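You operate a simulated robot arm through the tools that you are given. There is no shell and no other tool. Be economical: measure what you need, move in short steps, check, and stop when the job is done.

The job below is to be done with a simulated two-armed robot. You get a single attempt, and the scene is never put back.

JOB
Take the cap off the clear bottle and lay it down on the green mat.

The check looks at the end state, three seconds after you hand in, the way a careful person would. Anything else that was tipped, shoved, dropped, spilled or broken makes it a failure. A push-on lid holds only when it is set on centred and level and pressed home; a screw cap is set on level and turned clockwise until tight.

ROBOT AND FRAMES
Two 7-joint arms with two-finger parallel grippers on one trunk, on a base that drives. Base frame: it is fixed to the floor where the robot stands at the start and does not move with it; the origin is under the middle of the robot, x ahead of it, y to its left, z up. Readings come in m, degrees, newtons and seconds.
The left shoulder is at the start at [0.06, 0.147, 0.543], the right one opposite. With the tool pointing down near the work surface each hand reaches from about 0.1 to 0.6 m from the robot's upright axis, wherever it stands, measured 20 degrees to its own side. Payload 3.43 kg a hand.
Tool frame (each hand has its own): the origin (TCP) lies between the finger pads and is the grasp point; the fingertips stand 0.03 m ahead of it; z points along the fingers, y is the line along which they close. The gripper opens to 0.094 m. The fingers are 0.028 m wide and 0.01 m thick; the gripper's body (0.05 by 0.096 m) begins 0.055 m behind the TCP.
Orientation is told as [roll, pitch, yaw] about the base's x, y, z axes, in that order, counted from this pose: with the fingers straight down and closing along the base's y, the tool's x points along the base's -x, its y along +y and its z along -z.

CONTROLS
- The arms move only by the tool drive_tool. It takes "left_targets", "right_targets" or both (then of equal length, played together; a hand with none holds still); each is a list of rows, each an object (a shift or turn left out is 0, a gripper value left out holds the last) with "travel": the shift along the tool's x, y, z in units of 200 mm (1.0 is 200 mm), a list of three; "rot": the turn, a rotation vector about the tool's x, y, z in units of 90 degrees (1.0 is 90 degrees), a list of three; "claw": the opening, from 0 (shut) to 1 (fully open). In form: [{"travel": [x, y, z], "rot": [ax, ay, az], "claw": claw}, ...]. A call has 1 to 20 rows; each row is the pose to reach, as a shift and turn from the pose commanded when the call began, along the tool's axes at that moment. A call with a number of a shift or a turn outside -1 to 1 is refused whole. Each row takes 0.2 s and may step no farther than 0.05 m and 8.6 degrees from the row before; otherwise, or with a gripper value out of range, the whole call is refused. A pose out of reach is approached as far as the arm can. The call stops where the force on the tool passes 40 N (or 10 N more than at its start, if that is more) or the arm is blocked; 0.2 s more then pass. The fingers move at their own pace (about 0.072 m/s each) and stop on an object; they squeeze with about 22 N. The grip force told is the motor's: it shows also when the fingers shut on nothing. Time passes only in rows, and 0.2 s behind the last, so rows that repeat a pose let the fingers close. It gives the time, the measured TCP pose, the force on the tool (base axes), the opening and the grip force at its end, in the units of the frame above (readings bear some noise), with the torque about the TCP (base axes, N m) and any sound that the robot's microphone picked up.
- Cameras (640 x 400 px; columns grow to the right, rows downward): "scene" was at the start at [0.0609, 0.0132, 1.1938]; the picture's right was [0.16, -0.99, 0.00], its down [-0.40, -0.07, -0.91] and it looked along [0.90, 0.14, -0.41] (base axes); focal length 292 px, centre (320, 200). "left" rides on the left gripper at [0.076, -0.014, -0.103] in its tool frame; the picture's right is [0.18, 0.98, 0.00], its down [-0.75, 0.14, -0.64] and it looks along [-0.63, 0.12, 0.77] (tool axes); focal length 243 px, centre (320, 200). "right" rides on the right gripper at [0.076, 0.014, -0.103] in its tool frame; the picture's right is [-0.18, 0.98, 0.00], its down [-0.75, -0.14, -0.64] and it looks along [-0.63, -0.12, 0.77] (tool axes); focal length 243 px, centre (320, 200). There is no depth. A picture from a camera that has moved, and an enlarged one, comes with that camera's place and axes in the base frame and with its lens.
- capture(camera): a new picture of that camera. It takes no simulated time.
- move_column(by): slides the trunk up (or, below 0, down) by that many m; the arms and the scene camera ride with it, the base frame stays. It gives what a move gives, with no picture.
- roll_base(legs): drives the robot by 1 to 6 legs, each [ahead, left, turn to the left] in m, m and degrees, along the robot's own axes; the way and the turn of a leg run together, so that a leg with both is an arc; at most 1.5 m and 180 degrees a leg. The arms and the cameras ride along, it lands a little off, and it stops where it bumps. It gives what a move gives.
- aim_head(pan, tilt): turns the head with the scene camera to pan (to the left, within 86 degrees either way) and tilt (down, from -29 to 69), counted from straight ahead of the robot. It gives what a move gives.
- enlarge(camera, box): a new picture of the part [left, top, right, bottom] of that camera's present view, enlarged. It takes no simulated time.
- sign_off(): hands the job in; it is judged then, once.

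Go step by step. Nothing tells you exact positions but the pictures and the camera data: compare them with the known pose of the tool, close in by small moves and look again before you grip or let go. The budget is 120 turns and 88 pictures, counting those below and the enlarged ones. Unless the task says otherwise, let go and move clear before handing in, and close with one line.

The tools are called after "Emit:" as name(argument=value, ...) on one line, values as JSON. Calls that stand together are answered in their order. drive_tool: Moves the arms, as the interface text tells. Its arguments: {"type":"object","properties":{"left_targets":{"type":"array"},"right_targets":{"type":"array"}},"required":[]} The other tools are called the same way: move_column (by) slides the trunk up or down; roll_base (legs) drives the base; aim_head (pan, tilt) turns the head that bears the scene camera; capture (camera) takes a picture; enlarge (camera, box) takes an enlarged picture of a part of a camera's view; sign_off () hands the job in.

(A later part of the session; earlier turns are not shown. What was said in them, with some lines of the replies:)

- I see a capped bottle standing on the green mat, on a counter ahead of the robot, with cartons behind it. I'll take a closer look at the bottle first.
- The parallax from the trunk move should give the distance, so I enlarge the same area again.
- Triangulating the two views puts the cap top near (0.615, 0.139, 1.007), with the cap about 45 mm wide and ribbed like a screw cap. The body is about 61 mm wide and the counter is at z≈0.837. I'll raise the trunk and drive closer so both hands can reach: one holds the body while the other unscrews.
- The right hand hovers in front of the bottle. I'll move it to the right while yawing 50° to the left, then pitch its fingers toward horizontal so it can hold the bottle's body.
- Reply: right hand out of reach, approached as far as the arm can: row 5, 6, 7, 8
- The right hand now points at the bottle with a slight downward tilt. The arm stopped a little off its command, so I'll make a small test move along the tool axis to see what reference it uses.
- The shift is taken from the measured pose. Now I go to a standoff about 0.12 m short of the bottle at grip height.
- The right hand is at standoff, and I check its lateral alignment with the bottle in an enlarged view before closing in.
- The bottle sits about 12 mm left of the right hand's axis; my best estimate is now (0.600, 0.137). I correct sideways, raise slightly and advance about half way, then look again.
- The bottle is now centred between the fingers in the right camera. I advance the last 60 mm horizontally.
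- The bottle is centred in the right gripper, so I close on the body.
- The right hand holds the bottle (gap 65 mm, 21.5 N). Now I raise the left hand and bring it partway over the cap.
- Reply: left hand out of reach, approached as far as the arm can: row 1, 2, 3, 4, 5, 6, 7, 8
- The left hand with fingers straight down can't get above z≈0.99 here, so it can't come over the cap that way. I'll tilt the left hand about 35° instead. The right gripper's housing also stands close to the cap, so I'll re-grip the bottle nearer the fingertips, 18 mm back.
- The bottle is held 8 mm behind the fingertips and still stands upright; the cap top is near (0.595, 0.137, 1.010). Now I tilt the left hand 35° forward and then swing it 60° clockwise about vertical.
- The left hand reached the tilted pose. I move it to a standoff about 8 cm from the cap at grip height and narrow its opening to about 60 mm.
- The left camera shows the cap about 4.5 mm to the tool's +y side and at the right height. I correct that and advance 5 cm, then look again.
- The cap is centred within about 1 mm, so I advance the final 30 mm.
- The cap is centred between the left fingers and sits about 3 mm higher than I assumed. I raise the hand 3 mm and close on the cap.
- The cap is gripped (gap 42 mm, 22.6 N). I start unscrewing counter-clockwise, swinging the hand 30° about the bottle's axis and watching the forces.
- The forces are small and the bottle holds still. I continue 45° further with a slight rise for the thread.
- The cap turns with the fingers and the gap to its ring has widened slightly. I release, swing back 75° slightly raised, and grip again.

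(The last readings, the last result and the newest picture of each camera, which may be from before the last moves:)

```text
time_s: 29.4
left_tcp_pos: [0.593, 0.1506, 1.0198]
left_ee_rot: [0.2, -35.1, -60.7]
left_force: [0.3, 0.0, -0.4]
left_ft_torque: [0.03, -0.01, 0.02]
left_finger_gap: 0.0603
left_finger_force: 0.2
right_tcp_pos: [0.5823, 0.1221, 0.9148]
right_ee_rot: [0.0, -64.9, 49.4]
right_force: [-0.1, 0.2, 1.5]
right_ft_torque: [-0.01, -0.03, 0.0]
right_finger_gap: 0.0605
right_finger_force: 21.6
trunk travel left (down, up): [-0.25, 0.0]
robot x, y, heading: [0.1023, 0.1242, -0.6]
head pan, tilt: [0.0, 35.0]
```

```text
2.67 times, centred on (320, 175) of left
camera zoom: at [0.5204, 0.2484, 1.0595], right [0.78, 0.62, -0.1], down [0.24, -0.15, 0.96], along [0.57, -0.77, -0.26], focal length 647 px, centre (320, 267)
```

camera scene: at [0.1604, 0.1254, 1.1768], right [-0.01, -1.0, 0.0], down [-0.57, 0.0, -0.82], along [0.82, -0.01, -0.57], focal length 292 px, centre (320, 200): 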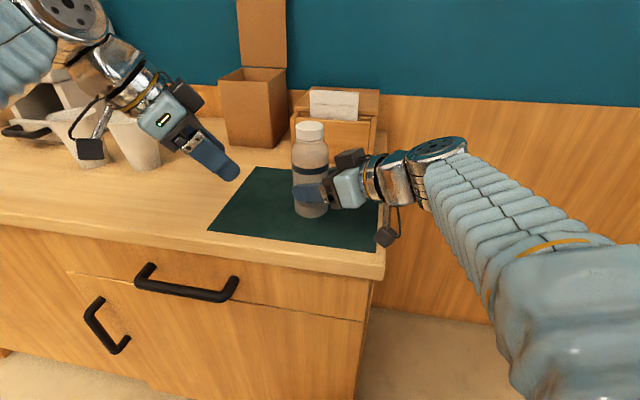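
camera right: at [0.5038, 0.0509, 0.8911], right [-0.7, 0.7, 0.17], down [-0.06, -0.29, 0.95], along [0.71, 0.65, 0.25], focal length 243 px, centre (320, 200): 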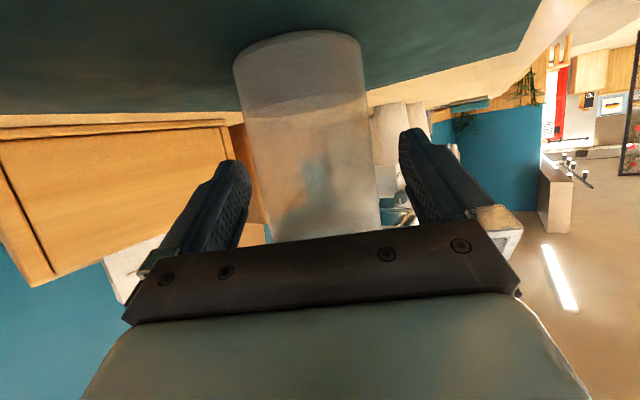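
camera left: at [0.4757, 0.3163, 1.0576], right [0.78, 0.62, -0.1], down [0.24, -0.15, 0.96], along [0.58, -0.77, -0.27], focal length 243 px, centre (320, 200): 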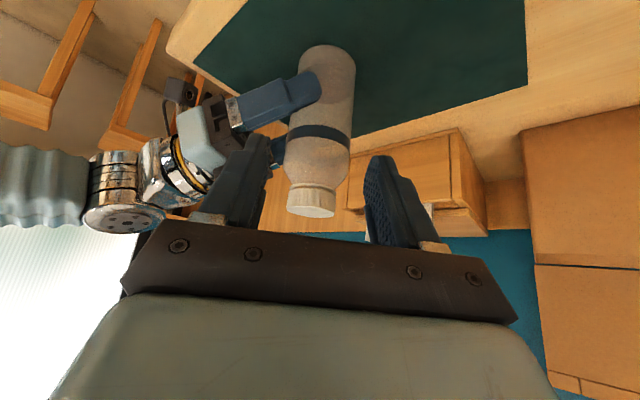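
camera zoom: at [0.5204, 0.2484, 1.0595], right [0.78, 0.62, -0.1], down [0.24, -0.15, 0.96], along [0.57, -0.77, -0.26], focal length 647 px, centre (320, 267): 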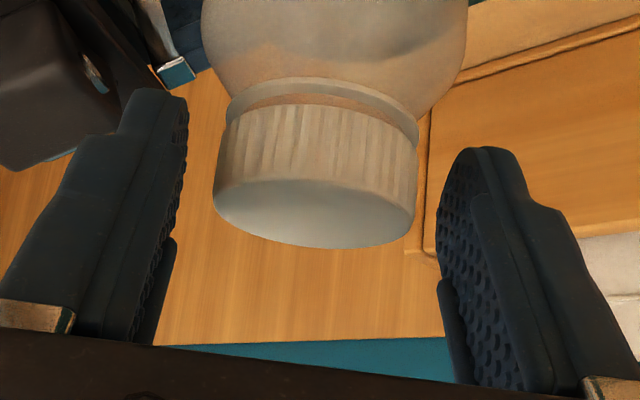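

The cap has visibly risen off its ring, so unscrewing works. Second stroke: close and turn another 75°.

Emit:
drive_tool(left_targets=[{"claw": 0.4}, {"claw": 0.3}, {"claw": 0.3}, {"travel": [-0.0006, -0.0082, 0.0], "rot": [-0.0478, 0, -0.0683]}, {"travel": [-0.0023, -0.0163, 0.0005], "rot": [-0.0957, 0, -0.1365]}, {"travel": [-0.0046, -0.0241, 0.0018], "rot": [-0.1435, 0, -0.2048]}, {"travel": [-0.0078, -0.0315, 0.0035], "rot": [-0.1913, 0, -0.273]}, {"travel": [-0.0119, -0.0384, 0.0058], "rot": [-0.2392, 0, -0.3413]}, {"travel": [-0.0165, -0.0445, 0.0086], "rot": [-0.287, 0, -0.4095]}, {"travel": [-0.0218, -0.05, 0.0118], "rot": [-0.3348, 0, -0.4778]}, {"travel": [-0.0276, -0.0546, 0.0155], "rot": [-0.3827, 0, -0.546]}, {"travel": [-0.0339, -0.0582, 0.0193], "rot": [-0.4305, 0, -0.6143]}, {"travel": [-0.0405, -0.0609, 0.0235], "rot": [-0.4783, 0, -0.6825]}])

Emit:
enlarge(camera="left", box=[200, 100, 440, 250])

```text
time_s: 32.2
left_tcp_pos: [0.5875, 0.1352, 1.0213]
left_ee_rot: [0.1, -35.2, 14.8]
left_force: [-4.7, 1.7, -4.2]
left_ft_torque: [0.22, 0.27, 0.04]
left_finger_gap: 0.0419
left_finger_force: 21.5
right_tcp_pos: [0.5838, 0.1209, 0.9147]
right_ee_rot: [0.0, -65.0, 49.3]
right_force: [6.0, -2.6, 2.9]
right_ft_torque: [0.1, 0.35, -0.15]
right_finger_gap: 0.0608
right_finger_force: 21.7
trunk travel left (down, up): [-0.25, 0.0]
robot x, y, heading: [0.1055, 0.123, -0.6]
head pan, tilt: [0.0, 35.0]
```

```text
2.67 times, centred on (320, 175) of left
camera zoom: at [0.4734, 0.0914, 1.0613], right [-0.39, 0.91, -0.11], down [0.2, 0.2, 0.96], along [0.9, 0.36, -0.26], focal length 647 px, centre (320, 267)
```

zoom: 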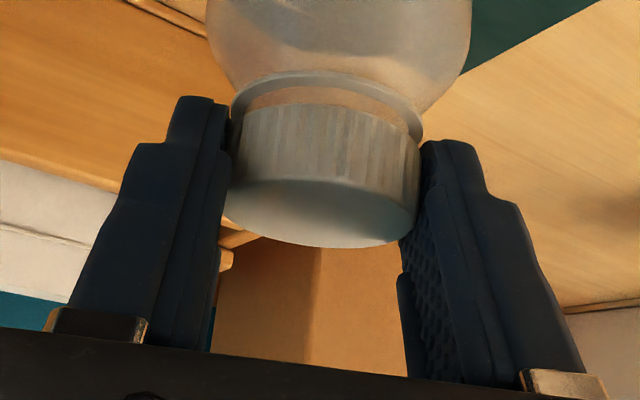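

The cap keeps rising. I return and make a third 75° stroke the same way.

Emit:
drive_tool(left_targets=[{"claw": 0.64}, {"claw": 0.64}, {"travel": [-0.0172, 0, -0.0246], "claw": 0.64}, {"travel": [-0.0176, 0.0082, -0.0243], "rot": [0.0478, 0, 0.0683]}, {"travel": [-0.019, 0.0163, -0.0234], "rot": [0.0957, 0, 0.1365]}, {"travel": [-0.0211, 0.0241, -0.0218], "rot": [0.1435, 0, 0.2048]}, {"travel": [-0.0241, 0.0315, -0.0198], "rot": [0.1913, 0, 0.273]}, {"travel": [-0.0279, 0.0384, -0.0171], "rot": [0.2392, 0, 0.3413]}, {"travel": [-0.0323, 0.0445, -0.014], "rot": [0.287, 0, 0.4095]}, {"travel": [-0.0374, 0.05, -0.0105], "rot": [0.3348, 0, 0.4778]}, {"travel": [-0.043, 0.0546, -0.0065], "rot": [0.3827, 0, 0.546]}, {"travel": [-0.049, 0.0582, -0.0023], "rot": [0.4305, 0, 0.6143]}, {"travel": [-0.0554, 0.0609, 0.0022], "rot": [0.4783, 0, 0.6825]}, {"travel": [-0.0382, 0.0609, 0.0268], "rot": [0.4783, 0, 0.6825]}, {"travel": [-0.0382, 0.0609, 0.0268], "rot": [0.4783, 0, 0.6825]}])

Emit:
enlarge(camera="left", box=[200, 100, 440, 250])

Emit:
drive_tool(left_targets=[{"claw": 0.4}, {"claw": 0.3}, {"claw": 0.3}, {"travel": [-0.0006, -0.0082, 0.0], "rot": [-0.0478, 0, -0.0683]}, {"travel": [-0.0023, -0.0163, 0.0005], "rot": [-0.0957, 0, -0.1365]}, {"travel": [-0.0046, -0.0241, 0.0018], "rot": [-0.1435, 0, -0.2048]}, {"travel": [-0.0078, -0.0315, 0.0035], "rot": [-0.1913, 0, -0.273]}, {"travel": [-0.0119, -0.0384, 0.0058], "rot": [-0.2392, 0, -0.3413]}, {"travel": [-0.0165, -0.0445, 0.0086], "rot": [-0.287, 0, -0.4095]}, {"travel": [-0.0218, -0.05, 0.0118], "rot": [-0.3348, 0, -0.4778]}, {"travel": [-0.0276, -0.0546, 0.0155], "rot": [-0.3827, 0, -0.546]}, {"travel": [-0.0339, -0.0582, 0.0193], "rot": [-0.4305, 0, -0.6143]}, {"travel": [-0.0405, -0.0609, 0.0235], "rot": [-0.4783, 0, -0.6825]}])

Emit:
enlarge(camera="left", box=[200, 100, 440, 250])

```text
time_s: 35.4
left_tcp_pos: [0.5923, 0.1495, 1.0207]
left_ee_rot: [0.1, -35.0, -60.5]
left_force: [0.2, 0.3, -0.5]
left_ft_torque: [-0.01, -0.02, 0.01]
left_finger_gap: 0.0602
left_finger_force: 0.1
right_tcp_pos: [0.5838, 0.1202, 0.9153]
right_ee_rot: [0.0, -64.9, 49.5]
right_force: [-0.3, 0.4, 0.6]
right_ft_torque: [0.01, -0.01, 0.0]
right_finger_gap: 0.0605
right_finger_force: 22.4
trunk travel left (down, up): [-0.25, 0.0]
robot x, y, heading: [0.1044, 0.126, -0.0]
head pan, tilt: [0.0, 35.0]
```

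```text
2.67 times, centred on (320, 175) of left
camera zoom: at [0.5202, 0.2481, 1.0609], right [0.78, 0.61, -0.1], down [0.24, -0.15, 0.96], along [0.57, -0.77, -0.27], focal length 647 px, centre (320, 267)
```

zoom: 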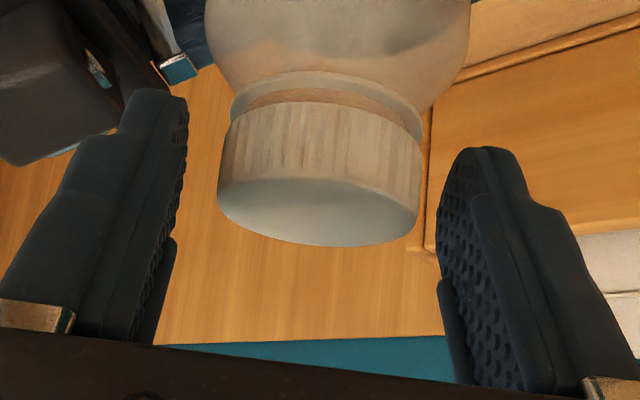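

```text
time_s: 38.2
left_tcp_pos: [0.5871, 0.1359, 1.0209]
left_ee_rot: [0.0, -35.2, 14.8]
left_force: [6.4, 3.5, -0.3]
left_ft_torque: [0.17, -0.24, 0.01]
left_finger_gap: 0.0423
left_finger_force: 21.6
right_tcp_pos: [0.5825, 0.1222, 0.9153]
right_ee_rot: [0.0, -64.9, 49.5]
right_force: [-5.8, -2.5, -0.7]
right_ft_torque: [0.07, -0.41, 0.03]
right_finger_gap: 0.0605
right_finger_force: 22.3
trunk travel left (down, up): [-0.25, 0.0]
robot x, y, heading: [0.1022, 0.1253, -0.5]
head pan, tilt: [0.0, 35.0]
```

```text
2.67 times, centred on (320, 175) of left
camera zoom: at [0.4727, 0.0916, 1.0615], right [-0.4, 0.91, -0.11], down [0.2, 0.2, 0.96], along [0.9, 0.36, -0.26], focal length 647 px, centre (320, 267)
```

zoom: 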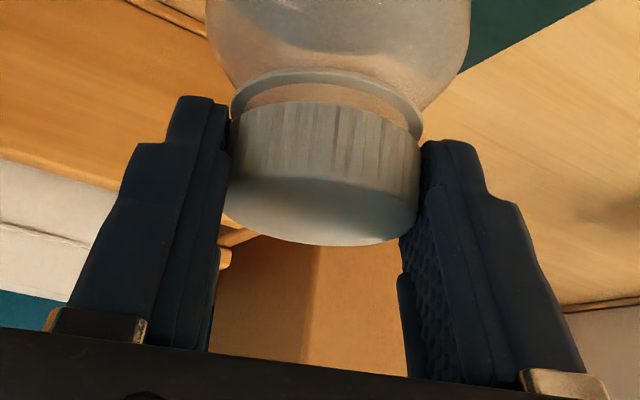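

About 225° turned so far. I test with a gentle 3 mm lift to see whether the cap is free.

Emit:
drive_tool(left_targets=[{"travel": [-0.0043, 0, -0.0062]}, {"travel": [-0.0086, 0, -0.0123]}])

```text
time_s: 38.8
left_tcp_pos: [0.5868, 0.1349, 1.0249]
left_ee_rot: [0.1, -35.1, 14.5]
left_force: [6.0, 5.4, -11.1]
left_ft_torque: [0.29, -0.44, 0.04]
left_finger_gap: 0.0421
left_finger_force: 22.0
right_tcp_pos: [0.5832, 0.1217, 0.915]
right_ee_rot: [0.0, -65.0, 49.5]
right_force: [-7.1, -4.6, 9.0]
right_ft_torque: [0.48, -0.22, 0.04]
right_finger_gap: 0.0608
right_finger_force: 21.9
trunk travel left (down, up): [-0.25, 0.0]
robot x, y, heading: [0.101, 0.1307, -0.6]
head pan, tilt: [0.0, 35.0]
```

The thread still holds, so I go back down 3 mm and do a fourth stroke.

Emit:
drive_tool(left_targets=[{"travel": [0.0075, 0, 0.0108]}])

Emit:
drive_tool(left_targets=[{"claw": 0.64}, {"claw": 0.64}, {"travel": [-0.0172, 0, -0.0246], "claw": 0.64}, {"travel": [-0.0176, 0.0082, -0.0243], "rot": [0.0478, 0, 0.0683]}, {"travel": [-0.019, 0.0163, -0.0234], "rot": [0.0957, 0, 0.1365]}, {"travel": [-0.0211, 0.0241, -0.0218], "rot": [0.1435, 0, 0.2048]}, {"travel": [-0.0241, 0.0315, -0.0198], "rot": [0.1913, 0, 0.273]}, {"travel": [-0.0279, 0.0384, -0.0171], "rot": [0.2392, 0, 0.3413]}, {"travel": [-0.0323, 0.0445, -0.014], "rot": [0.287, 0, 0.4095]}, {"travel": [-0.0374, 0.05, -0.0105], "rot": [0.3348, 0, 0.4778]}, {"travel": [-0.043, 0.0546, -0.0065], "rot": [0.3827, 0, 0.546]}, {"travel": [-0.049, 0.0582, -0.0023], "rot": [0.4305, 0, 0.6143]}, {"travel": [-0.0554, 0.0609, 0.0022], "rot": [0.4783, 0, 0.6825]}, {"travel": [-0.0382, 0.0609, 0.0268], "rot": [0.4783, 0, 0.6825]}, {"travel": [-0.0382, 0.0609, 0.0268], "rot": [0.4783, 0, 0.6825]}])

Emit:
enlarge(camera="left", box=[200, 100, 440, 250])

Emit:
drive_tool(left_targets=[{"claw": 0.4}, {"claw": 0.3}, {"claw": 0.3}, {"travel": [-0.0006, -0.0082, 0.0], "rot": [-0.0478, 0, -0.0683]}, {"travel": [-0.0023, -0.0163, 0.0005], "rot": [-0.0957, 0, -0.1365]}, {"travel": [-0.0046, -0.0241, 0.0018], "rot": [-0.1435, 0, -0.2048]}, {"travel": [-0.0078, -0.0315, 0.0035], "rot": [-0.1913, 0, -0.273]}, {"travel": [-0.0119, -0.0384, 0.0058], "rot": [-0.2392, 0, -0.3413]}, {"travel": [-0.0165, -0.0445, 0.0086], "rot": [-0.287, 0, -0.4095]}, {"travel": [-0.0218, -0.05, 0.0118], "rot": [-0.3348, 0, -0.4778]}, {"travel": [-0.0276, -0.0546, 0.0155], "rot": [-0.3827, 0, -0.546]}, {"travel": [-0.0339, -0.0582, 0.0193], "rot": [-0.4305, 0, -0.6143]}, {"travel": [-0.0405, -0.0609, 0.0235], "rot": [-0.4783, 0, -0.6825]}])

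Emit:
enlarge(camera="left", box=[200, 100, 440, 250])

```text
time_s: 39.2
left_tcp_pos: [0.5851, 0.1366, 1.0227]
left_ee_rot: [-0.1, -35.2, 14.5]
left_force: [5.2, 3.2, -2.4]
left_ft_torque: [0.17, -0.06, 0.05]
left_finger_gap: 0.0418
left_finger_force: 22.4
right_tcp_pos: [0.5837, 0.1218, 0.9151]
right_ee_rot: [-0.1, -65.0, 49.5]
right_force: [-4.1, -3.4, 3.5]
right_ft_torque: [0.23, -0.38, 0.07]
right_finger_gap: 0.0605
right_finger_force: 22.2
trunk travel left (down, up): [-0.25, 0.0]
robot x, y, heading: [0.1019, 0.1295, -0.4]
head pan, tilt: [0.0, 35.0]
```

```text
time_s: 42.4
left_tcp_pos: [0.5938, 0.1505, 1.0207]
left_ee_rot: [0.2, -34.9, -60.7]
left_force: [0.2, -0.5, -0.3]
left_ft_torque: [0.01, 0.0, 0.0]
left_finger_gap: 0.0602
left_finger_force: 0.1
right_tcp_pos: [0.5828, 0.1217, 0.915]
right_ee_rot: [0.0, -64.9, 49.4]
right_force: [-0.2, -0.2, 0.5]
right_ft_torque: [-0.02, 0.05, -0.03]
right_finger_gap: 0.0606
right_finger_force: 22.2
trunk travel left (down, up): [-0.25, 0.0]
robot x, y, heading: [0.1004, 0.1254, -0.8]
head pan, tilt: [0.0, 35.0]
```

```text
2.67 times, centred on (320, 175) of left
camera zoom: at [0.5209, 0.2481, 1.0612], right [0.78, 0.61, -0.1], down [0.24, -0.15, 0.96], along [0.57, -0.77, -0.27], focal length 647 px, centre (320, 267)
```

zoom: 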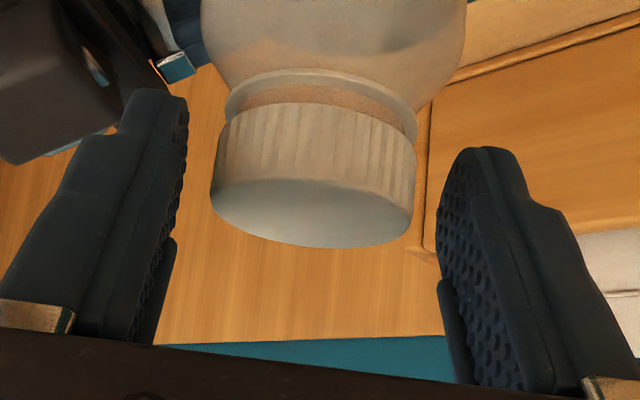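

```text
time_s: 45.2
left_tcp_pos: [0.5864, 0.1361, 1.0233]
left_ee_rot: [0.1, -35.2, 14.7]
left_force: [0.0, 0.2, 0.0]
left_ft_torque: [0.02, 0.0, -0.01]
left_finger_gap: 0.0419
left_finger_force: 21.5
right_tcp_pos: [0.5834, 0.1219, 0.9157]
right_ee_rot: [0.0, -64.8, 49.4]
right_force: [0.6, 0.2, 0.8]
right_ft_torque: [-0.04, 0.03, -0.03]
right_finger_gap: 0.0603
right_finger_force: 21.5
trunk travel left (down, up): [-0.25, 0.0]
robot x, y, heading: [0.1026, 0.1287, -0.6]
head pan, tilt: [0.0, 35.0]
```

```text
2.67 times, centred on (320, 175) of left
camera zoom: at [0.473, 0.0918, 1.063], right [-0.39, 0.91, -0.11], down [0.2, 0.2, 0.96], along [0.9, 0.36, -0.26], focal length 647 px, centre (320, 267)
```

zoom: 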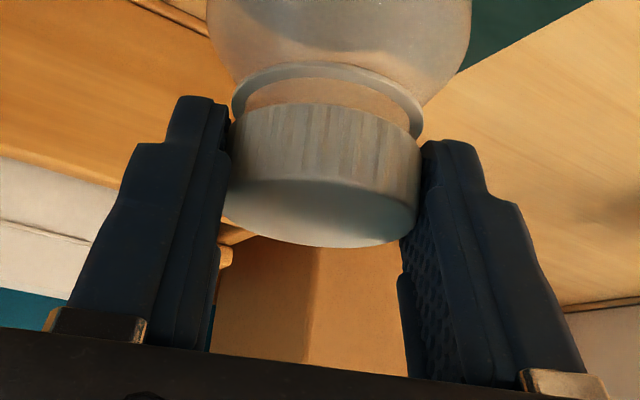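

All forces dropped to zero, so the cap is off its thread. To get enough upward reach I'll release it (it rests on the neck), tilt the hand 10° more about the cap, and grip again before lifting.

Emit:
drive_tool(left_targets=[{"claw": 0.64}, {"claw": 0.64}, {"travel": [0.0095, 0, 0.0006], "rot": [0, -0.0556, 0]}, {"travel": [0.019, 0, 0.0017], "rot": [0, -0.111, 0]}, {"travel": [0.019, 0, 0.0017], "rot": [0, -0.111, 0]}])

Emit:
enlarge(camera="left", box=[200, 100, 440, 250])

Emit:
enlarge(camera="scene", box=[240, 80, 400, 220])

```text
time_s: 46.4
left_tcp_pos: [0.5831, 0.1352, 1.0207]
left_ee_rot: [0.0, -45.2, 14.5]
left_force: [0.2, 0.8, 0.3]
left_ft_torque: [0.01, -0.03, 0.0]
left_finger_gap: 0.0603
left_finger_force: 0.1
right_tcp_pos: [0.5832, 0.1221, 0.9153]
right_ee_rot: [0.1, -64.9, 49.6]
right_force: [1.2, 0.1, -0.4]
right_ft_torque: [-0.03, 0.03, 0.02]
right_finger_gap: 0.0606
right_finger_force: 21.4
trunk travel left (down, up): [-0.25, 0.0]
robot x, y, heading: [0.1009, 0.1262, -0.6]
head pan, tilt: [0.0, 35.0]
```

```text
2.67 times, centred on (320, 175) of left
camera zoom: at [0.465, 0.0898, 1.0386], right [-0.37, 0.92, -0.13], down [0.04, 0.16, 0.99], along [0.93, 0.36, -0.09], focal length 647 px, centre (320, 267)
```

zoom: 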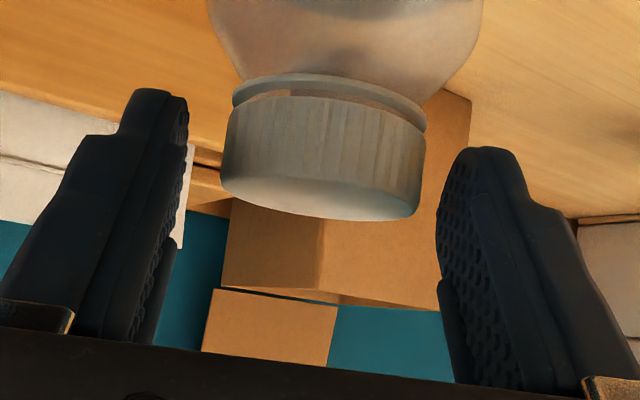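

```text
2.86 times, centred on (320, 150) of scene
camera zoom: at [0.1604, 0.1254, 1.1768], right [-0.01, -1.0, 0.0], down [-0.57, 0.0, -0.82], along [0.82, -0.01, -0.57], focal length 835 px, centre (320, 343)
```

zoom: 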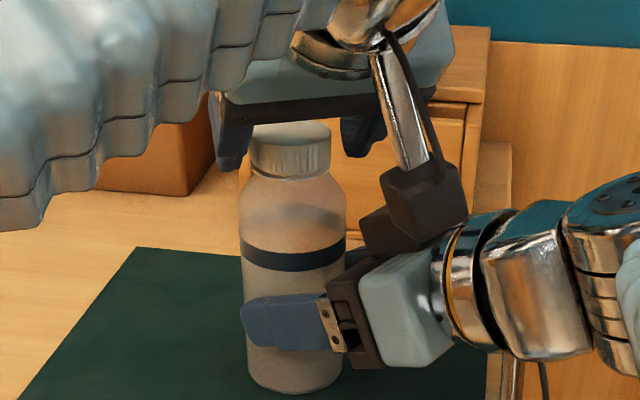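

The cap rests loosely on the neck, centred between the fingers. I grip it and lift 12 mm first.

Emit:
drive_tool(left_targets=[{"claw": 0.4}, {"claw": 0.3}, {"claw": 0.3}, {"travel": [-0.014, 0, -0.014]}, {"travel": [-0.028, 0, -0.028]}, {"travel": [-0.042, 0, -0.042]}])

Emit:
enlarge(camera="left", box=[200, 100, 440, 250])

```text
time_s: 47.8
left_tcp_pos: [0.5849, 0.1363, 1.033]
left_ee_rot: [0.0, -45.1, 14.5]
left_force: [-0.2, -0.6, -0.2]
left_ft_torque: [0.02, 0.0, -0.01]
left_finger_gap: 0.042
left_finger_force: 22.1
right_tcp_pos: [0.5831, 0.1231, 0.9151]
right_ee_rot: [0.0, -64.9, 49.5]
right_force: [0.4, -0.3, 0.3]
right_ft_torque: [-0.01, 0.05, -0.03]
right_finger_gap: 0.0603
right_finger_force: 21.7
trunk travel left (down, up): [-0.25, 0.0]
robot x, y, heading: [0.1019, 0.1279, -0.7]
head pan, tilt: [0.0, 35.0]
```

```text
2.67 times, centred on (320, 175) of left
camera zoom: at [0.4658, 0.09, 1.0512], right [-0.37, 0.92, -0.13], down [0.04, 0.16, 0.99], along [0.93, 0.36, -0.09], focal length 647 px, centre (320, 267)
```

zoom: 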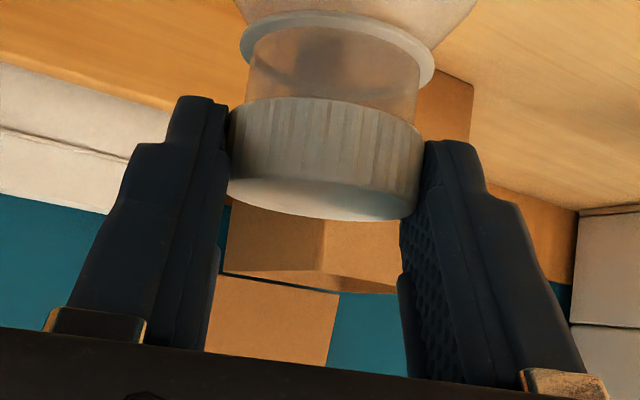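

The cap lifts freely. I raise it another 25 mm.

Emit:
drive_tool(left_targets=[{"travel": [-0.03, 0, -0.03]}, {"travel": [-0.06, 0, -0.06]}, {"travel": [-0.09, 0, -0.09]}])

Emit:
capture(camera="left")

Emit:
capture(camera="scene")

```text
time_s: 48.6
left_tcp_pos: [0.5843, 0.1344, 1.0573]
left_ee_rot: [0.0, -45.1, 14.4]
left_force: [0.5, 0.3, -0.1]
left_ft_torque: [0.01, -0.02, 0.0]
left_finger_gap: 0.0422
left_finger_force: 22.0
right_tcp_pos: [0.5836, 0.1217, 0.9143]
right_ee_rot: [0.0, -64.9, 49.5]
right_force: [-0.9, 0.8, -0.2]
right_ft_torque: [-0.04, 0.02, 0.04]
right_finger_gap: 0.0601
right_finger_force: 22.2
trunk travel left (down, up): [-0.25, 0.0]
robot x, y, heading: [0.1038, 0.1274, -0.6]
head pan, tilt: [0.0, 35.0]
```

```text
45 pictures are left
camera left: at [0.4647, 0.0886, 1.0756], right [-0.37, 0.92, -0.13], down [0.04, 0.16, 0.99], along [0.93, 0.36, -0.09], focal length 243 px, centre (320, 200)
```

left: 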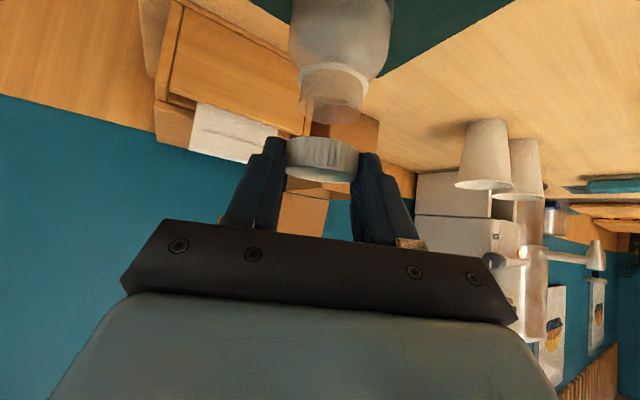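

```text
44 pictures are left
camera scene: at [0.1605, 0.1254, 1.1767], right [-0.01, -1.0, 0.0], down [-0.57, 0.0, -0.82], along [0.82, -0.01, -0.57], focal length 292 px, centre (320, 200)
```

scene: 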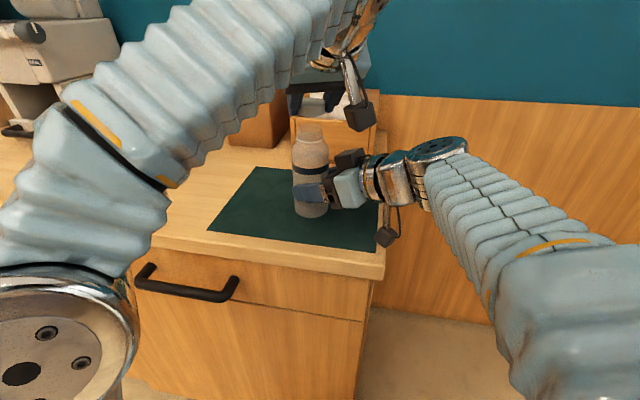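

The cap is clear of the neck. I move it 10 cm left at this height, over the free part of the mat.

Emit:
drive_tool(left_targets=[{"travel": [-0.033, 0.16, 0.033]}, {"travel": [-0.066, 0.32, 0.066]}, {"travel": [-0.099, 0.48, 0.099]}, {"travel": [-0.099, 0.48, 0.099]}])

Emit:
capture(camera="scene")

Emit:
capture(camera="left")

```text
time_s: 49.6
left_tcp_pos: [0.5859, 0.2348, 1.058]
left_ee_rot: [0.0, -45.1, 14.5]
left_force: [0.3, -0.7, -0.1]
left_ft_torque: [-0.02, -0.05, 0.0]
left_finger_gap: 0.042
left_finger_force: 22.6
right_tcp_pos: [0.584, 0.1228, 0.9148]
right_ee_rot: [0.0, -64.9, 49.5]
right_force: [0.2, 0.3, 0.8]
right_ft_torque: [0.0, -0.01, -0.01]
right_finger_gap: 0.0607
right_finger_force: 21.8
trunk travel left (down, up): [-0.25, 0.0]
robot x, y, heading: [0.1052, 0.1283, -0.2]
head pan, tilt: [0.0, 35.0]
```

```text
43 pictures are left
camera scene: at [0.1605, 0.1255, 1.1767], right [-0.01, -1.0, 0.0], down [-0.57, 0.0, -0.82], along [0.82, -0.01, -0.57], focal length 292 px, centre (320, 200)
```

scene: 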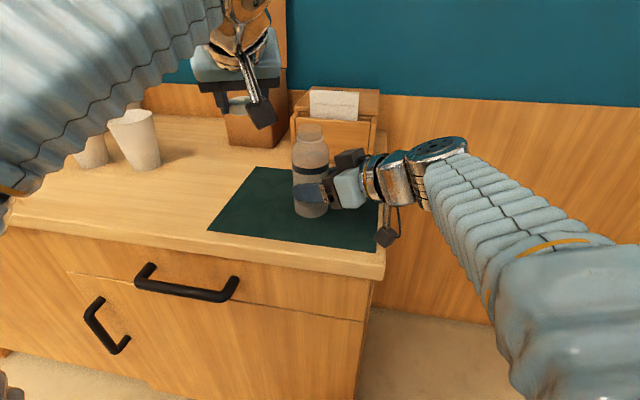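

```text
42 pictures are left
camera left: at [0.4689, 0.1893, 1.0767], right [-0.37, 0.92, -0.13], down [0.04, 0.16, 0.99], along [0.93, 0.36, -0.09], focal length 243 px, centre (320, 200)
```

left: 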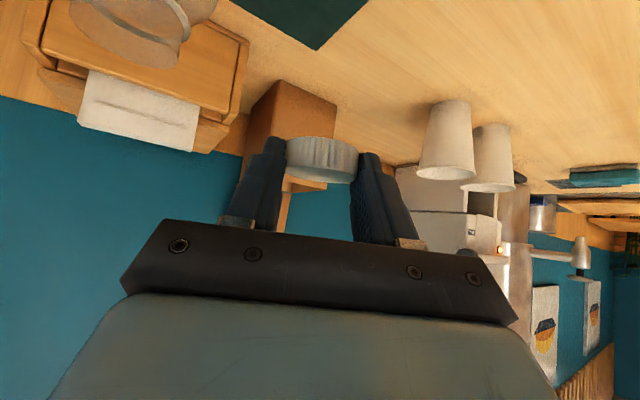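

The cap is over the mat's left part. I lower it 14.5 cm toward the mat and check.

Emit:
drive_tool(left_targets=[{"travel": [0.128, 0, 0.128]}, {"travel": [0.256, 0, 0.256]}, {"travel": [0.384, 0, 0.384]}, {"travel": [0.51, 0, 0.51]}, {"travel": [0.51, 0, 0.51]}])

Emit:
capture(camera="left")

Emit:
enlarge(camera="scene", box=[180, 120, 380, 260])

```text
time_s: 50.8
left_tcp_pos: [0.5861, 0.235, 0.913]
left_ee_rot: [0.0, -45.1, 14.6]
left_force: [-0.8, -0.4, -0.3]
left_ft_torque: [0.01, -0.01, 0.01]
left_finger_gap: 0.0421
left_finger_force: 21.9
right_tcp_pos: [0.5841, 0.1227, 0.9151]
right_ee_rot: [0.0, -65.0, 49.6]
right_force: [-0.2, -0.7, 0.2]
right_ft_torque: [-0.04, 0.02, 0.01]
right_finger_gap: 0.0603
right_finger_force: 22.2
trunk travel left (down, up): [-0.25, 0.0]
robot x, y, heading: [0.1046, 0.1249, -0.3]
head pan, tilt: [0.0, 35.0]
```

```text
41 pictures are left
camera left: at [0.467, 0.1904, 0.9319], right [-0.37, 0.92, -0.13], down [0.04, 0.16, 0.99], along [0.93, 0.36, -0.09], focal length 243 px, centre (320, 200)
```

left: 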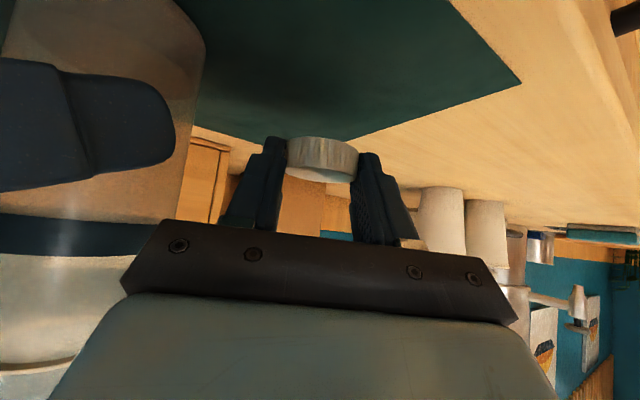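

```text
2.86 times, centred on (280, 190) of scene
camera zoom: at [0.1605, 0.1254, 1.1767], right [-0.01, -1.0, 0.0], down [-0.57, 0.0, -0.82], along [0.82, -0.01, -0.57], focal length 835 px, centre (434, 229)
```

zoom: 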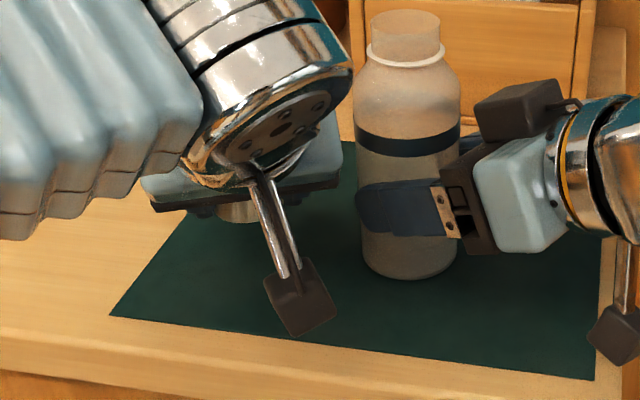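

The left camera shows open mat under the cap. I lower another 2 cm, then continue in small steps.

Emit:
drive_tool(left_targets=[{"travel": [0.036, 0, 0.036]}, {"travel": [0.071, 0, 0.071]}, {"travel": [0.071, 0, 0.071]}])

Emit:
capture(camera="left")

Emit:
enlarge(camera="right", box=[320, 0, 640, 200])

```text
time_s: 51.6
left_tcp_pos: [0.5889, 0.2354, 0.8929]
left_ee_rot: [0.0, -45.2, 14.5]
left_force: [0.2, 0.4, 0.0]
left_ft_torque: [-0.01, 0.01, 0.0]
left_finger_gap: 0.042
left_finger_force: 22.2
right_tcp_pos: [0.5827, 0.1217, 0.9152]
right_ee_rot: [0.0, -64.8, 49.4]
right_force: [1.2, 0.5, 0.0]
right_ft_torque: [-0.02, 0.0, 0.0]
right_finger_gap: 0.0604
right_finger_force: 21.7
trunk travel left (down, up): [-0.25, 0.0]
robot x, y, heading: [0.1011, 0.1267, -0.4]
head pan, tilt: [0.0, 35.0]
```

```text
39 pictures are left
camera left: at [0.4691, 0.1896, 0.911], right [-0.37, 0.92, -0.13], down [0.04, 0.16, 0.99], along [0.93, 0.36, -0.09], focal length 243 px, centre (320, 200)
```

left: 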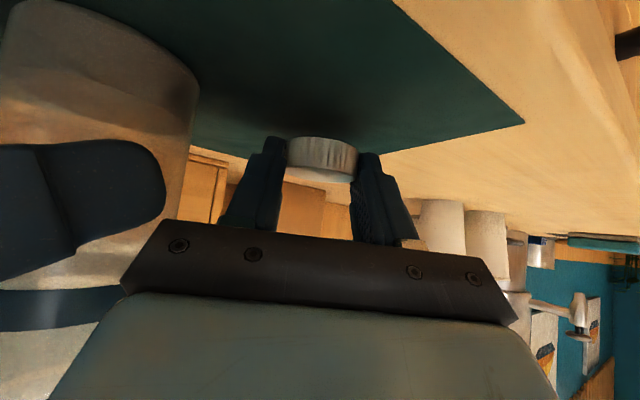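

```text
2.00 times, centred on (480, 100) of right
camera zoom: at [0.4915, 0.0377, 0.8903], right [-0.7, 0.7, 0.17], down [-0.06, -0.29, 0.95], along [0.71, 0.65, 0.25], focal length 485 px, centre (0, 400)
```

zoom: 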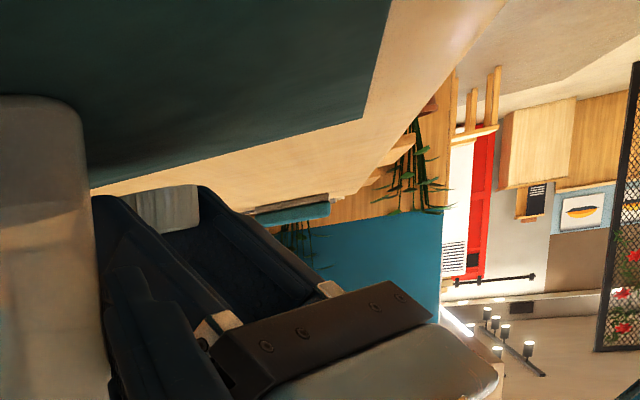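

The cap is still a little above the mat. I lower in small steps and watch the force.

Emit:
drive_tool(left_targets=[{"travel": [0.011, 0, 0.011]}, {"travel": [0.021, 0, 0.021]}, {"travel": [0.021, 0, 0.021]}])

Emit:
enlarge(camera="right", box=[320, 50, 480, 150])

```text
time_s: 52.4
left_tcp_pos: [0.5877, 0.2352, 0.8862]
left_ee_rot: [0.0, -45.1, 14.4]
left_force: [-0.2, 0.7, -0.1]
left_ft_torque: [-0.01, -0.03, -0.05]
left_finger_gap: 0.0421
left_finger_force: 22.4
right_tcp_pos: [0.5821, 0.122, 0.9141]
right_ee_rot: [-0.1, -64.9, 49.6]
right_force: [-0.5, -0.2, -0.1]
right_ft_torque: [-0.03, 0.0, -0.02]
right_finger_gap: 0.0603
right_finger_force: 22.1
trunk travel left (down, up): [-0.25, 0.0]
robot x, y, heading: [0.1034, 0.1254, -0.6]
head pan, tilt: [0.0, 35.0]
```

```text
4.00 times, centred on (400, 100) of right
camera zoom: at [0.4915, 0.0377, 0.8903], right [-0.7, 0.7, 0.17], down [-0.06, -0.29, 0.95], along [0.71, 0.65, 0.25], focal length 970 px, centre (0, 600)
```

zoom: 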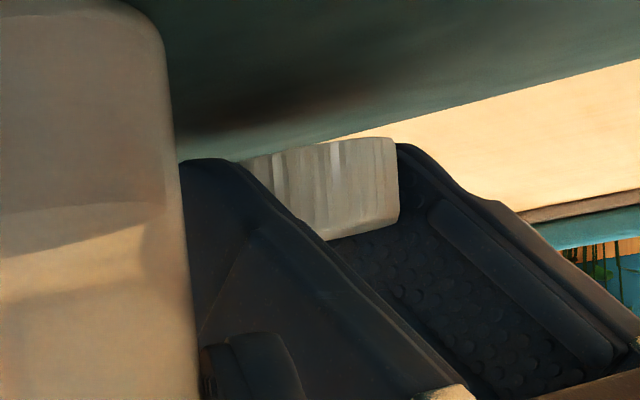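

There is still a small gap to the mat. I lower 4 mm more.

Emit:
drive_tool(left_targets=[{"travel": [0.007, 0, 0.007]}, {"travel": [0.014, 0, 0.014]}, {"travel": [0.014, 0, 0.014]}])

Emit:
enlarge(camera="right", box=[320, 50, 480, 150])

```text
time_s: 53.2
left_tcp_pos: [0.5872, 0.2356, 0.883]
left_ee_rot: [0.0, -45.0, 14.5]
left_force: [0.6, -0.2, 0.6]
left_ft_torque: [0.01, -0.01, -0.01]
left_finger_gap: 0.0422
left_finger_force: 21.4
right_tcp_pos: [0.5832, 0.1217, 0.9149]
right_ee_rot: [0.0, -64.9, 49.6]
right_force: [-0.2, 0.1, 0.8]
right_ft_torque: [-0.02, -0.02, 0.01]
right_finger_gap: 0.0606
right_finger_force: 22.2
trunk travel left (down, up): [-0.25, 0.0]
robot x, y, heading: [0.101, 0.1256, -0.4]
head pan, tilt: [0.0, 35.0]
```

```text
4.00 times, centred on (400, 100) of right
camera zoom: at [0.4915, 0.0377, 0.8903], right [-0.7, 0.7, 0.17], down [-0.06, -0.29, 0.95], along [0.71, 0.65, 0.25], focal length 970 px, centre (0, 600)
```

zoom: 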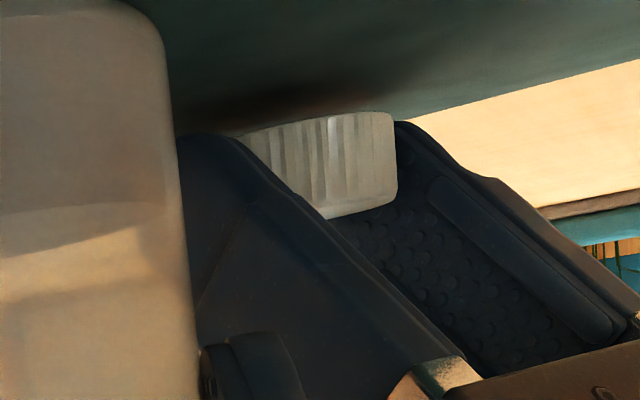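

Roughly 5 mm remain. I lower 3 mm, then 1.5 mm more, in short rows.

Emit:
drive_tool(left_targets=[{"travel": [0.005, 0, 0.005]}, {"travel": [0.0105, 0, 0.0105]}, {"travel": [0.0105, 0, 0.0105]}])

Emit:
drive_tool(left_targets=[{"travel": [0.0053, 0, 0.0053]}, {"travel": [0.0053, 0, 0.0053]}])

Emit:
enlarge(camera="right", box=[320, 50, 480, 150])

```text
time_s: 54.0
left_tcp_pos: [0.5891, 0.2348, 0.8802]
left_ee_rot: [-0.1, -45.4, 14.7]
left_force: [0.9, 0.8, 11.9]
left_ft_torque: [0.27, -0.11, 0.0]
left_finger_gap: 0.0419
left_finger_force: 22.3
right_tcp_pos: [0.583, 0.122, 0.9161]
right_ee_rot: [-0.2, -64.9, 49.5]
right_force: [0.6, 0.0, 0.1]
right_ft_torque: [-0.03, 0.01, 0.0]
right_finger_gap: 0.0606
right_finger_force: 22.5
trunk travel left (down, up): [-0.25, 0.0]
robot x, y, heading: [0.1061, 0.129, -0.5]
head pan, tilt: [0.0, 35.0]
```

```text
time_s: 54.6
left_tcp_pos: [0.5883, 0.234, 0.881]
left_ee_rot: [-0.1, -45.4, 14.6]
left_force: [6.3, 2.5, 28.6]
left_ft_torque: [0.65, -0.38, 0.0]
left_finger_gap: 0.0423
left_finger_force: 21.8
right_tcp_pos: [0.5835, 0.1224, 0.9147]
right_ee_rot: [-0.1, -65.0, 49.6]
right_force: [0.7, 0.1, 0.0]
right_ft_torque: [-0.04, -0.02, -0.03]
right_finger_gap: 0.0603
right_finger_force: 22.2
trunk travel left (down, up): [-0.25, 0.0]
robot x, y, heading: [0.103, 0.1268, -0.8]
head pan, tilt: [0.0, 35.0]
```

```text
4.00 times, centred on (400, 100) of right
camera zoom: at [0.4907, 0.0375, 0.891], right [-0.7, 0.7, 0.17], down [-0.06, -0.29, 0.95], along [0.71, 0.65, 0.25], focal length 970 px, centre (0, 600)
```

zoom: 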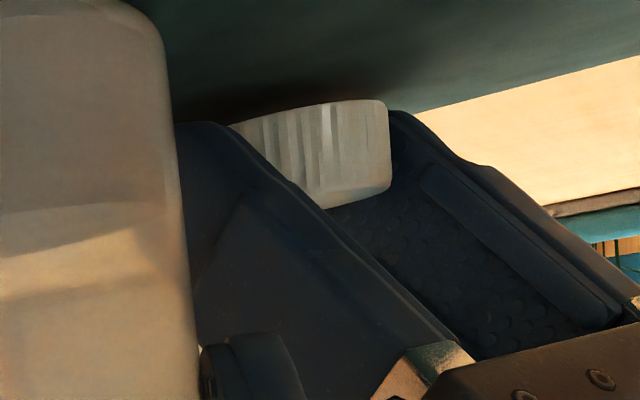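

Contact: the force rose to 28 N. I back up about 1.8 mm to relieve it, then open the left hand gently.

Emit:
drive_tool(left_targets=[{"travel": [-0.0064, 0, -0.0064]}, {"travel": [-0.0064, 0, -0.0064]}])

Emit:
drive_tool(left_targets=[{"claw": 0.5}, {"claw": 0.6}, {"claw": 0.7}, {"claw": 0.7}])

Emit:
enlarge(camera="right", box=[320, 50, 480, 150])

Emit:
enlarge(camera="left", box=[200, 80, 440, 230])

```text
time_s: 55.2
left_tcp_pos: [0.5885, 0.2348, 0.8818]
left_ee_rot: [0.0, -45.2, 14.5]
left_force: [9.9, 4.0, 24.6]
left_ft_torque: [0.28, -0.56, -0.32]
left_finger_gap: 0.0423
left_finger_force: 21.8
right_tcp_pos: [0.5827, 0.1221, 0.9151]
right_ee_rot: [-0.1, -64.9, 49.6]
right_force: [0.0, -0.5, -0.6]
right_ft_torque: [-0.02, 0.04, 0.01]
right_finger_gap: 0.0607
right_finger_force: 22.0
trunk travel left (down, up): [-0.25, 0.0]
robot x, y, heading: [0.1032, 0.1253, -0.3]
head pan, tilt: [0.0, 35.0]
```

```text
time_s: 56.2
left_tcp_pos: [0.5868, 0.2321, 0.8805]
left_ee_rot: [-0.1, -45.2, 14.3]
left_force: [5.9, -19.6, 22.9]
left_ft_torque: [0.07, -0.24, -0.23]
left_finger_gap: 0.0549
left_finger_force: 0.1
right_tcp_pos: [0.5826, 0.1197, 0.9153]
right_ee_rot: [0.1, -65.0, 49.4]
right_force: [-0.8, 0.5, 0.3]
right_ft_torque: [-0.04, 0.04, -0.03]
right_finger_gap: 0.0603
right_finger_force: 22.2
trunk travel left (down, up): [-0.25, 0.0]
robot x, y, heading: [0.1043, 0.1286, -0.4]
head pan, tilt: [0.0, 35.0]
```

```text
4.00 times, centred on (400, 100) of right
camera zoom: at [0.4908, 0.0359, 0.8905], right [-0.7, 0.7, 0.17], down [-0.06, -0.29, 0.95], along [0.71, 0.65, 0.25], focal length 970 px, centre (0, 600)
```

zoom: 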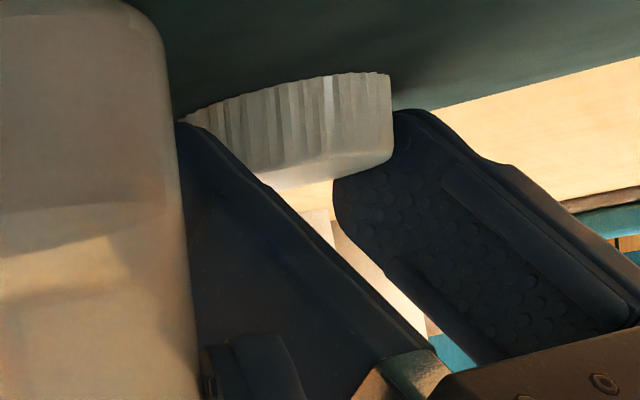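

```text
2.67 times, centred on (320, 155) of left
camera zoom: at [0.468, 0.1866, 0.8991], right [-0.37, 0.92, -0.13], down [0.04, 0.16, 0.99], along [0.93, 0.36, -0.09], focal length 647 px, centre (320, 320)
```

zoom: 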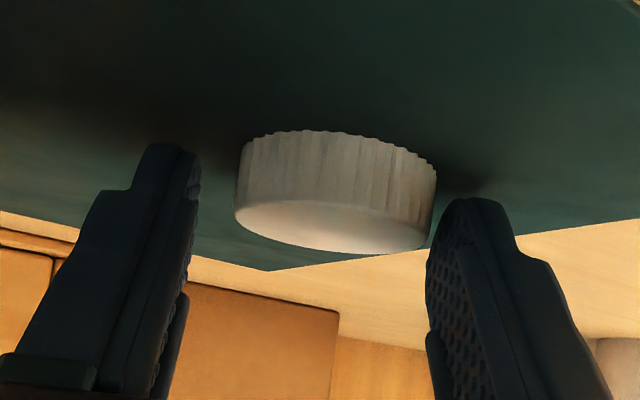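

The cap has dropped onto the mat, but something on the left hand is still pressing on a surface. I look at the scene before moving further.

Emit:
enlarge(camera="scene", box=[180, 120, 380, 260])

Emit:
capture(camera="left")

Emit:
capture(camera="right")

```text
2.86 times, centred on (280, 190) of scene
camera zoom: at [0.1595, 0.1231, 1.1768], right [-0.01, -1.0, 0.0], down [-0.57, 0.01, -0.82], along [0.82, -0.01, -0.57], focal length 835 px, centre (434, 229)
```

zoom: 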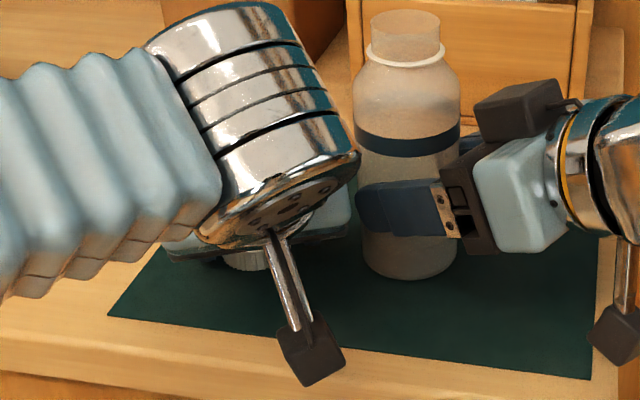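

```text
31 pictures are left
camera left: at [0.468, 0.1866, 0.8991], right [-0.37, 0.92, -0.13], down [0.04, 0.16, 0.99], along [0.93, 0.36, -0.09], focal length 243 px, centre (320, 200)
```

left: 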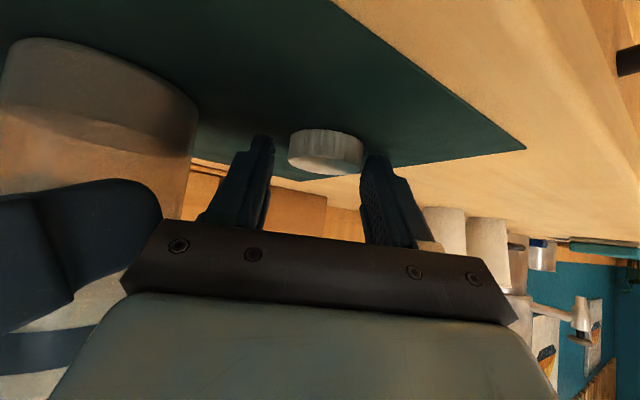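

```text
30 pictures are left
camera right: at [0.4908, 0.0359, 0.8905], right [-0.7, 0.7, 0.17], down [-0.06, -0.29, 0.95], along [0.71, 0.65, 0.25], focal length 243 px, centre (320, 200)
```

right: 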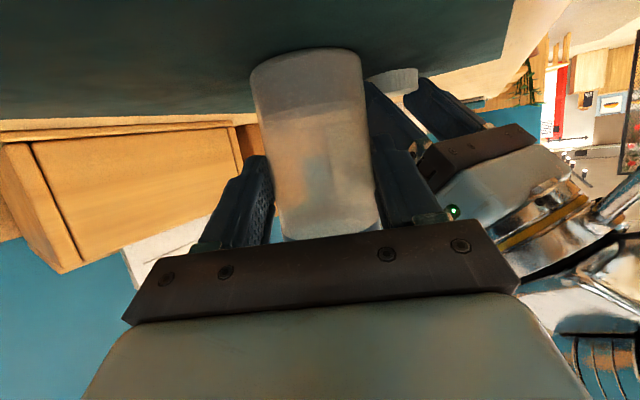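

The left wrist camera appears to rest on the counter edge. I lift the left hand straight up 12 mm, leaving the cap lying on the mat.

Emit:
drive_tool(left_targets=[{"travel": [-0.007, 0, -0.007]}, {"travel": [-0.021, 0, -0.021]}, {"travel": [-0.042, 0, -0.042]}])

Emit:
enlarge(camera="left", box=[200, 80, 440, 230])

```text
time_s: 57.0
left_tcp_pos: [0.5885, 0.2355, 0.8924]
left_ee_rot: [0.2, -45.1, 14.6]
left_force: [0.3, 0.0, -0.6]
left_ft_torque: [-0.03, -0.03, 0.0]
left_finger_gap: 0.0658
left_finger_force: 0.1
right_tcp_pos: [0.5824, 0.1227, 0.914]
right_ee_rot: [0.0, -64.9, 49.6]
right_force: [-0.4, 0.7, -0.1]
right_ft_torque: [0.01, 0.0, 0.03]
right_finger_gap: 0.0605
right_finger_force: 22.0
trunk travel left (down, up): [-0.25, 0.0]
robot x, y, heading: [0.1001, 0.1303, -0.4]
head pan, tilt: [0.0, 35.0]
```

```text
2.67 times, centred on (320, 155) of left
camera zoom: at [0.4694, 0.19, 0.9096], right [-0.37, 0.92, -0.13], down [0.04, 0.15, 0.99], along [0.93, 0.36, -0.09], focal length 647 px, centre (320, 320)
```

zoom: 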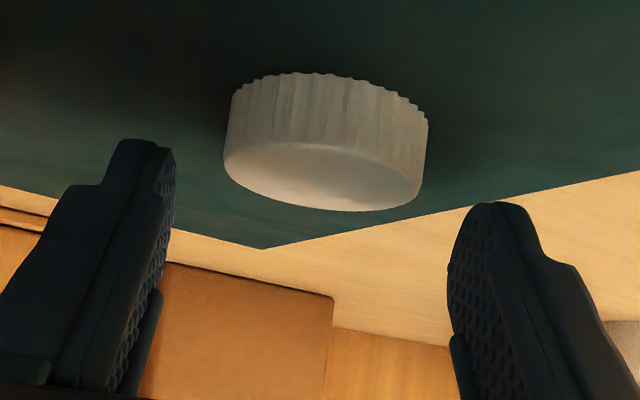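

The cap lies flat on the mat, free of the fingers. I raise the left hand well clear and pull it back.

Emit:
drive_tool(left_targets=[{"travel": [-0.1, 0, -0.1], "claw": 0.7}, {"travel": [-0.25, 0, -0.25]}, {"travel": [-0.35, 0, -0.35]}, {"travel": [-0.35, 0.2, -0.45]}, {"travel": [-0.3, 0.4, -0.55]}, {"travel": [-0.3, 0.4, -0.55]}])

Emit:
capture(camera="scene")

```text
time_s: 58.4
left_tcp_pos: [0.5301, 0.3059, 1.0118]
left_ee_rot: [0.0, -45.1, 14.4]
left_force: [-0.2, 0.3, -0.7]
left_ft_torque: [-0.01, -0.01, 0.02]
left_finger_gap: 0.0659
left_finger_force: 0.0
right_tcp_pos: [0.5818, 0.1217, 0.9159]
right_ee_rot: [-0.1, -64.9, 49.4]
right_force: [-0.9, -1.0, -1.0]
right_ft_torque: [0.02, 0.05, -0.04]
right_finger_gap: 0.0601
right_finger_force: 22.1
trunk travel left (down, up): [-0.25, 0.0]
robot x, y, heading: [0.0995, 0.1259, -0.7]
head pan, tilt: [0.0, 35.0]
```

```text
28 pictures are left
camera scene: at [0.1603, 0.1255, 1.1767], right [-0.01, -1.0, 0.0], down [-0.57, 0.0, -0.82], along [0.82, -0.01, -0.57], focal length 292 px, centre (320, 200)
```

scene: 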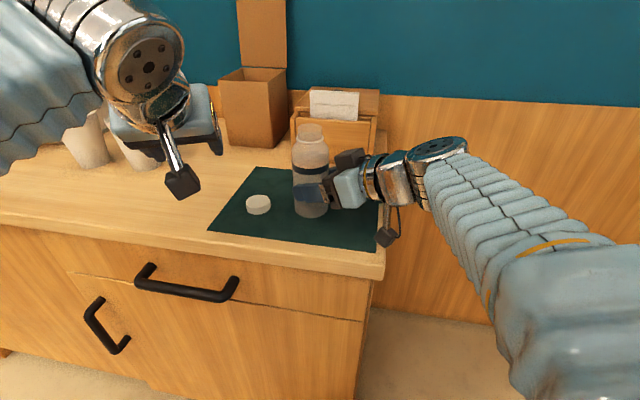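

The cap lies on the mat and the bottle stands upright. I open the right hand and back it straight out.

Emit:
drive_tool(right_targets=[{"claw": 0.75}, {"claw": 0.95}, {"claw": 0.95}, {"travel": [0.04, 0, -0.09], "claw": 0.95}, {"travel": [0.1, 0, -0.22]}, {"travel": [0.18, 0, -0.38]}, {"travel": [0.254, 0, -0.544]}, {"travel": [0.254, 0, -0.544]}])

Emit:
enlarge(camera="scene", box=[200, 100, 400, 260])

```text
time_s: 60.2
left_tcp_pos: [0.5306, 0.3044, 1.0106]
left_ee_rot: [0.1, -45.1, 14.5]
left_force: [0.0, -1.0, 0.2]
left_ft_torque: [-0.02, 0.01, 0.0]
left_finger_gap: 0.0659
left_finger_force: 0.1
right_tcp_pos: [0.5035, 0.0305, 0.9156]
right_ee_rot: [-0.1, -64.9, 49.6]
right_force: [-0.4, 0.0, 0.6]
right_ft_torque: [-0.03, 0.01, 0.02]
right_finger_gap: 0.0893
right_finger_force: 0.1
trunk travel left (down, up): [-0.25, 0.0]
robot x, y, heading: [0.1031, 0.1275, -0.6]
head pan, tilt: [0.0, 35.0]
```

```text
2.50 times, centred on (300, 180) of scene
camera zoom: at [0.1603, 0.1254, 1.1768], right [-0.01, -1.0, 0.0], down [-0.57, 0.0, -0.82], along [0.82, -0.01, -0.57], focal length 731 px, centre (370, 250)
```

zoom: 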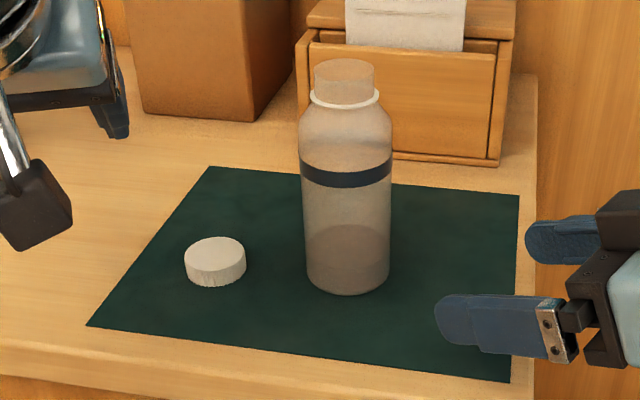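

The bottle stands open and upright in its original place, the cap lies flat on the green mat, and both hands are clear. I'm handing in.

Emit:
sign_off()

```text
The job is handed in.
```

The cap is unscrewed and lying flat on the green mat; the bottle still stands upright beside it, and nothing else was disturbed as far as the last pictures show.
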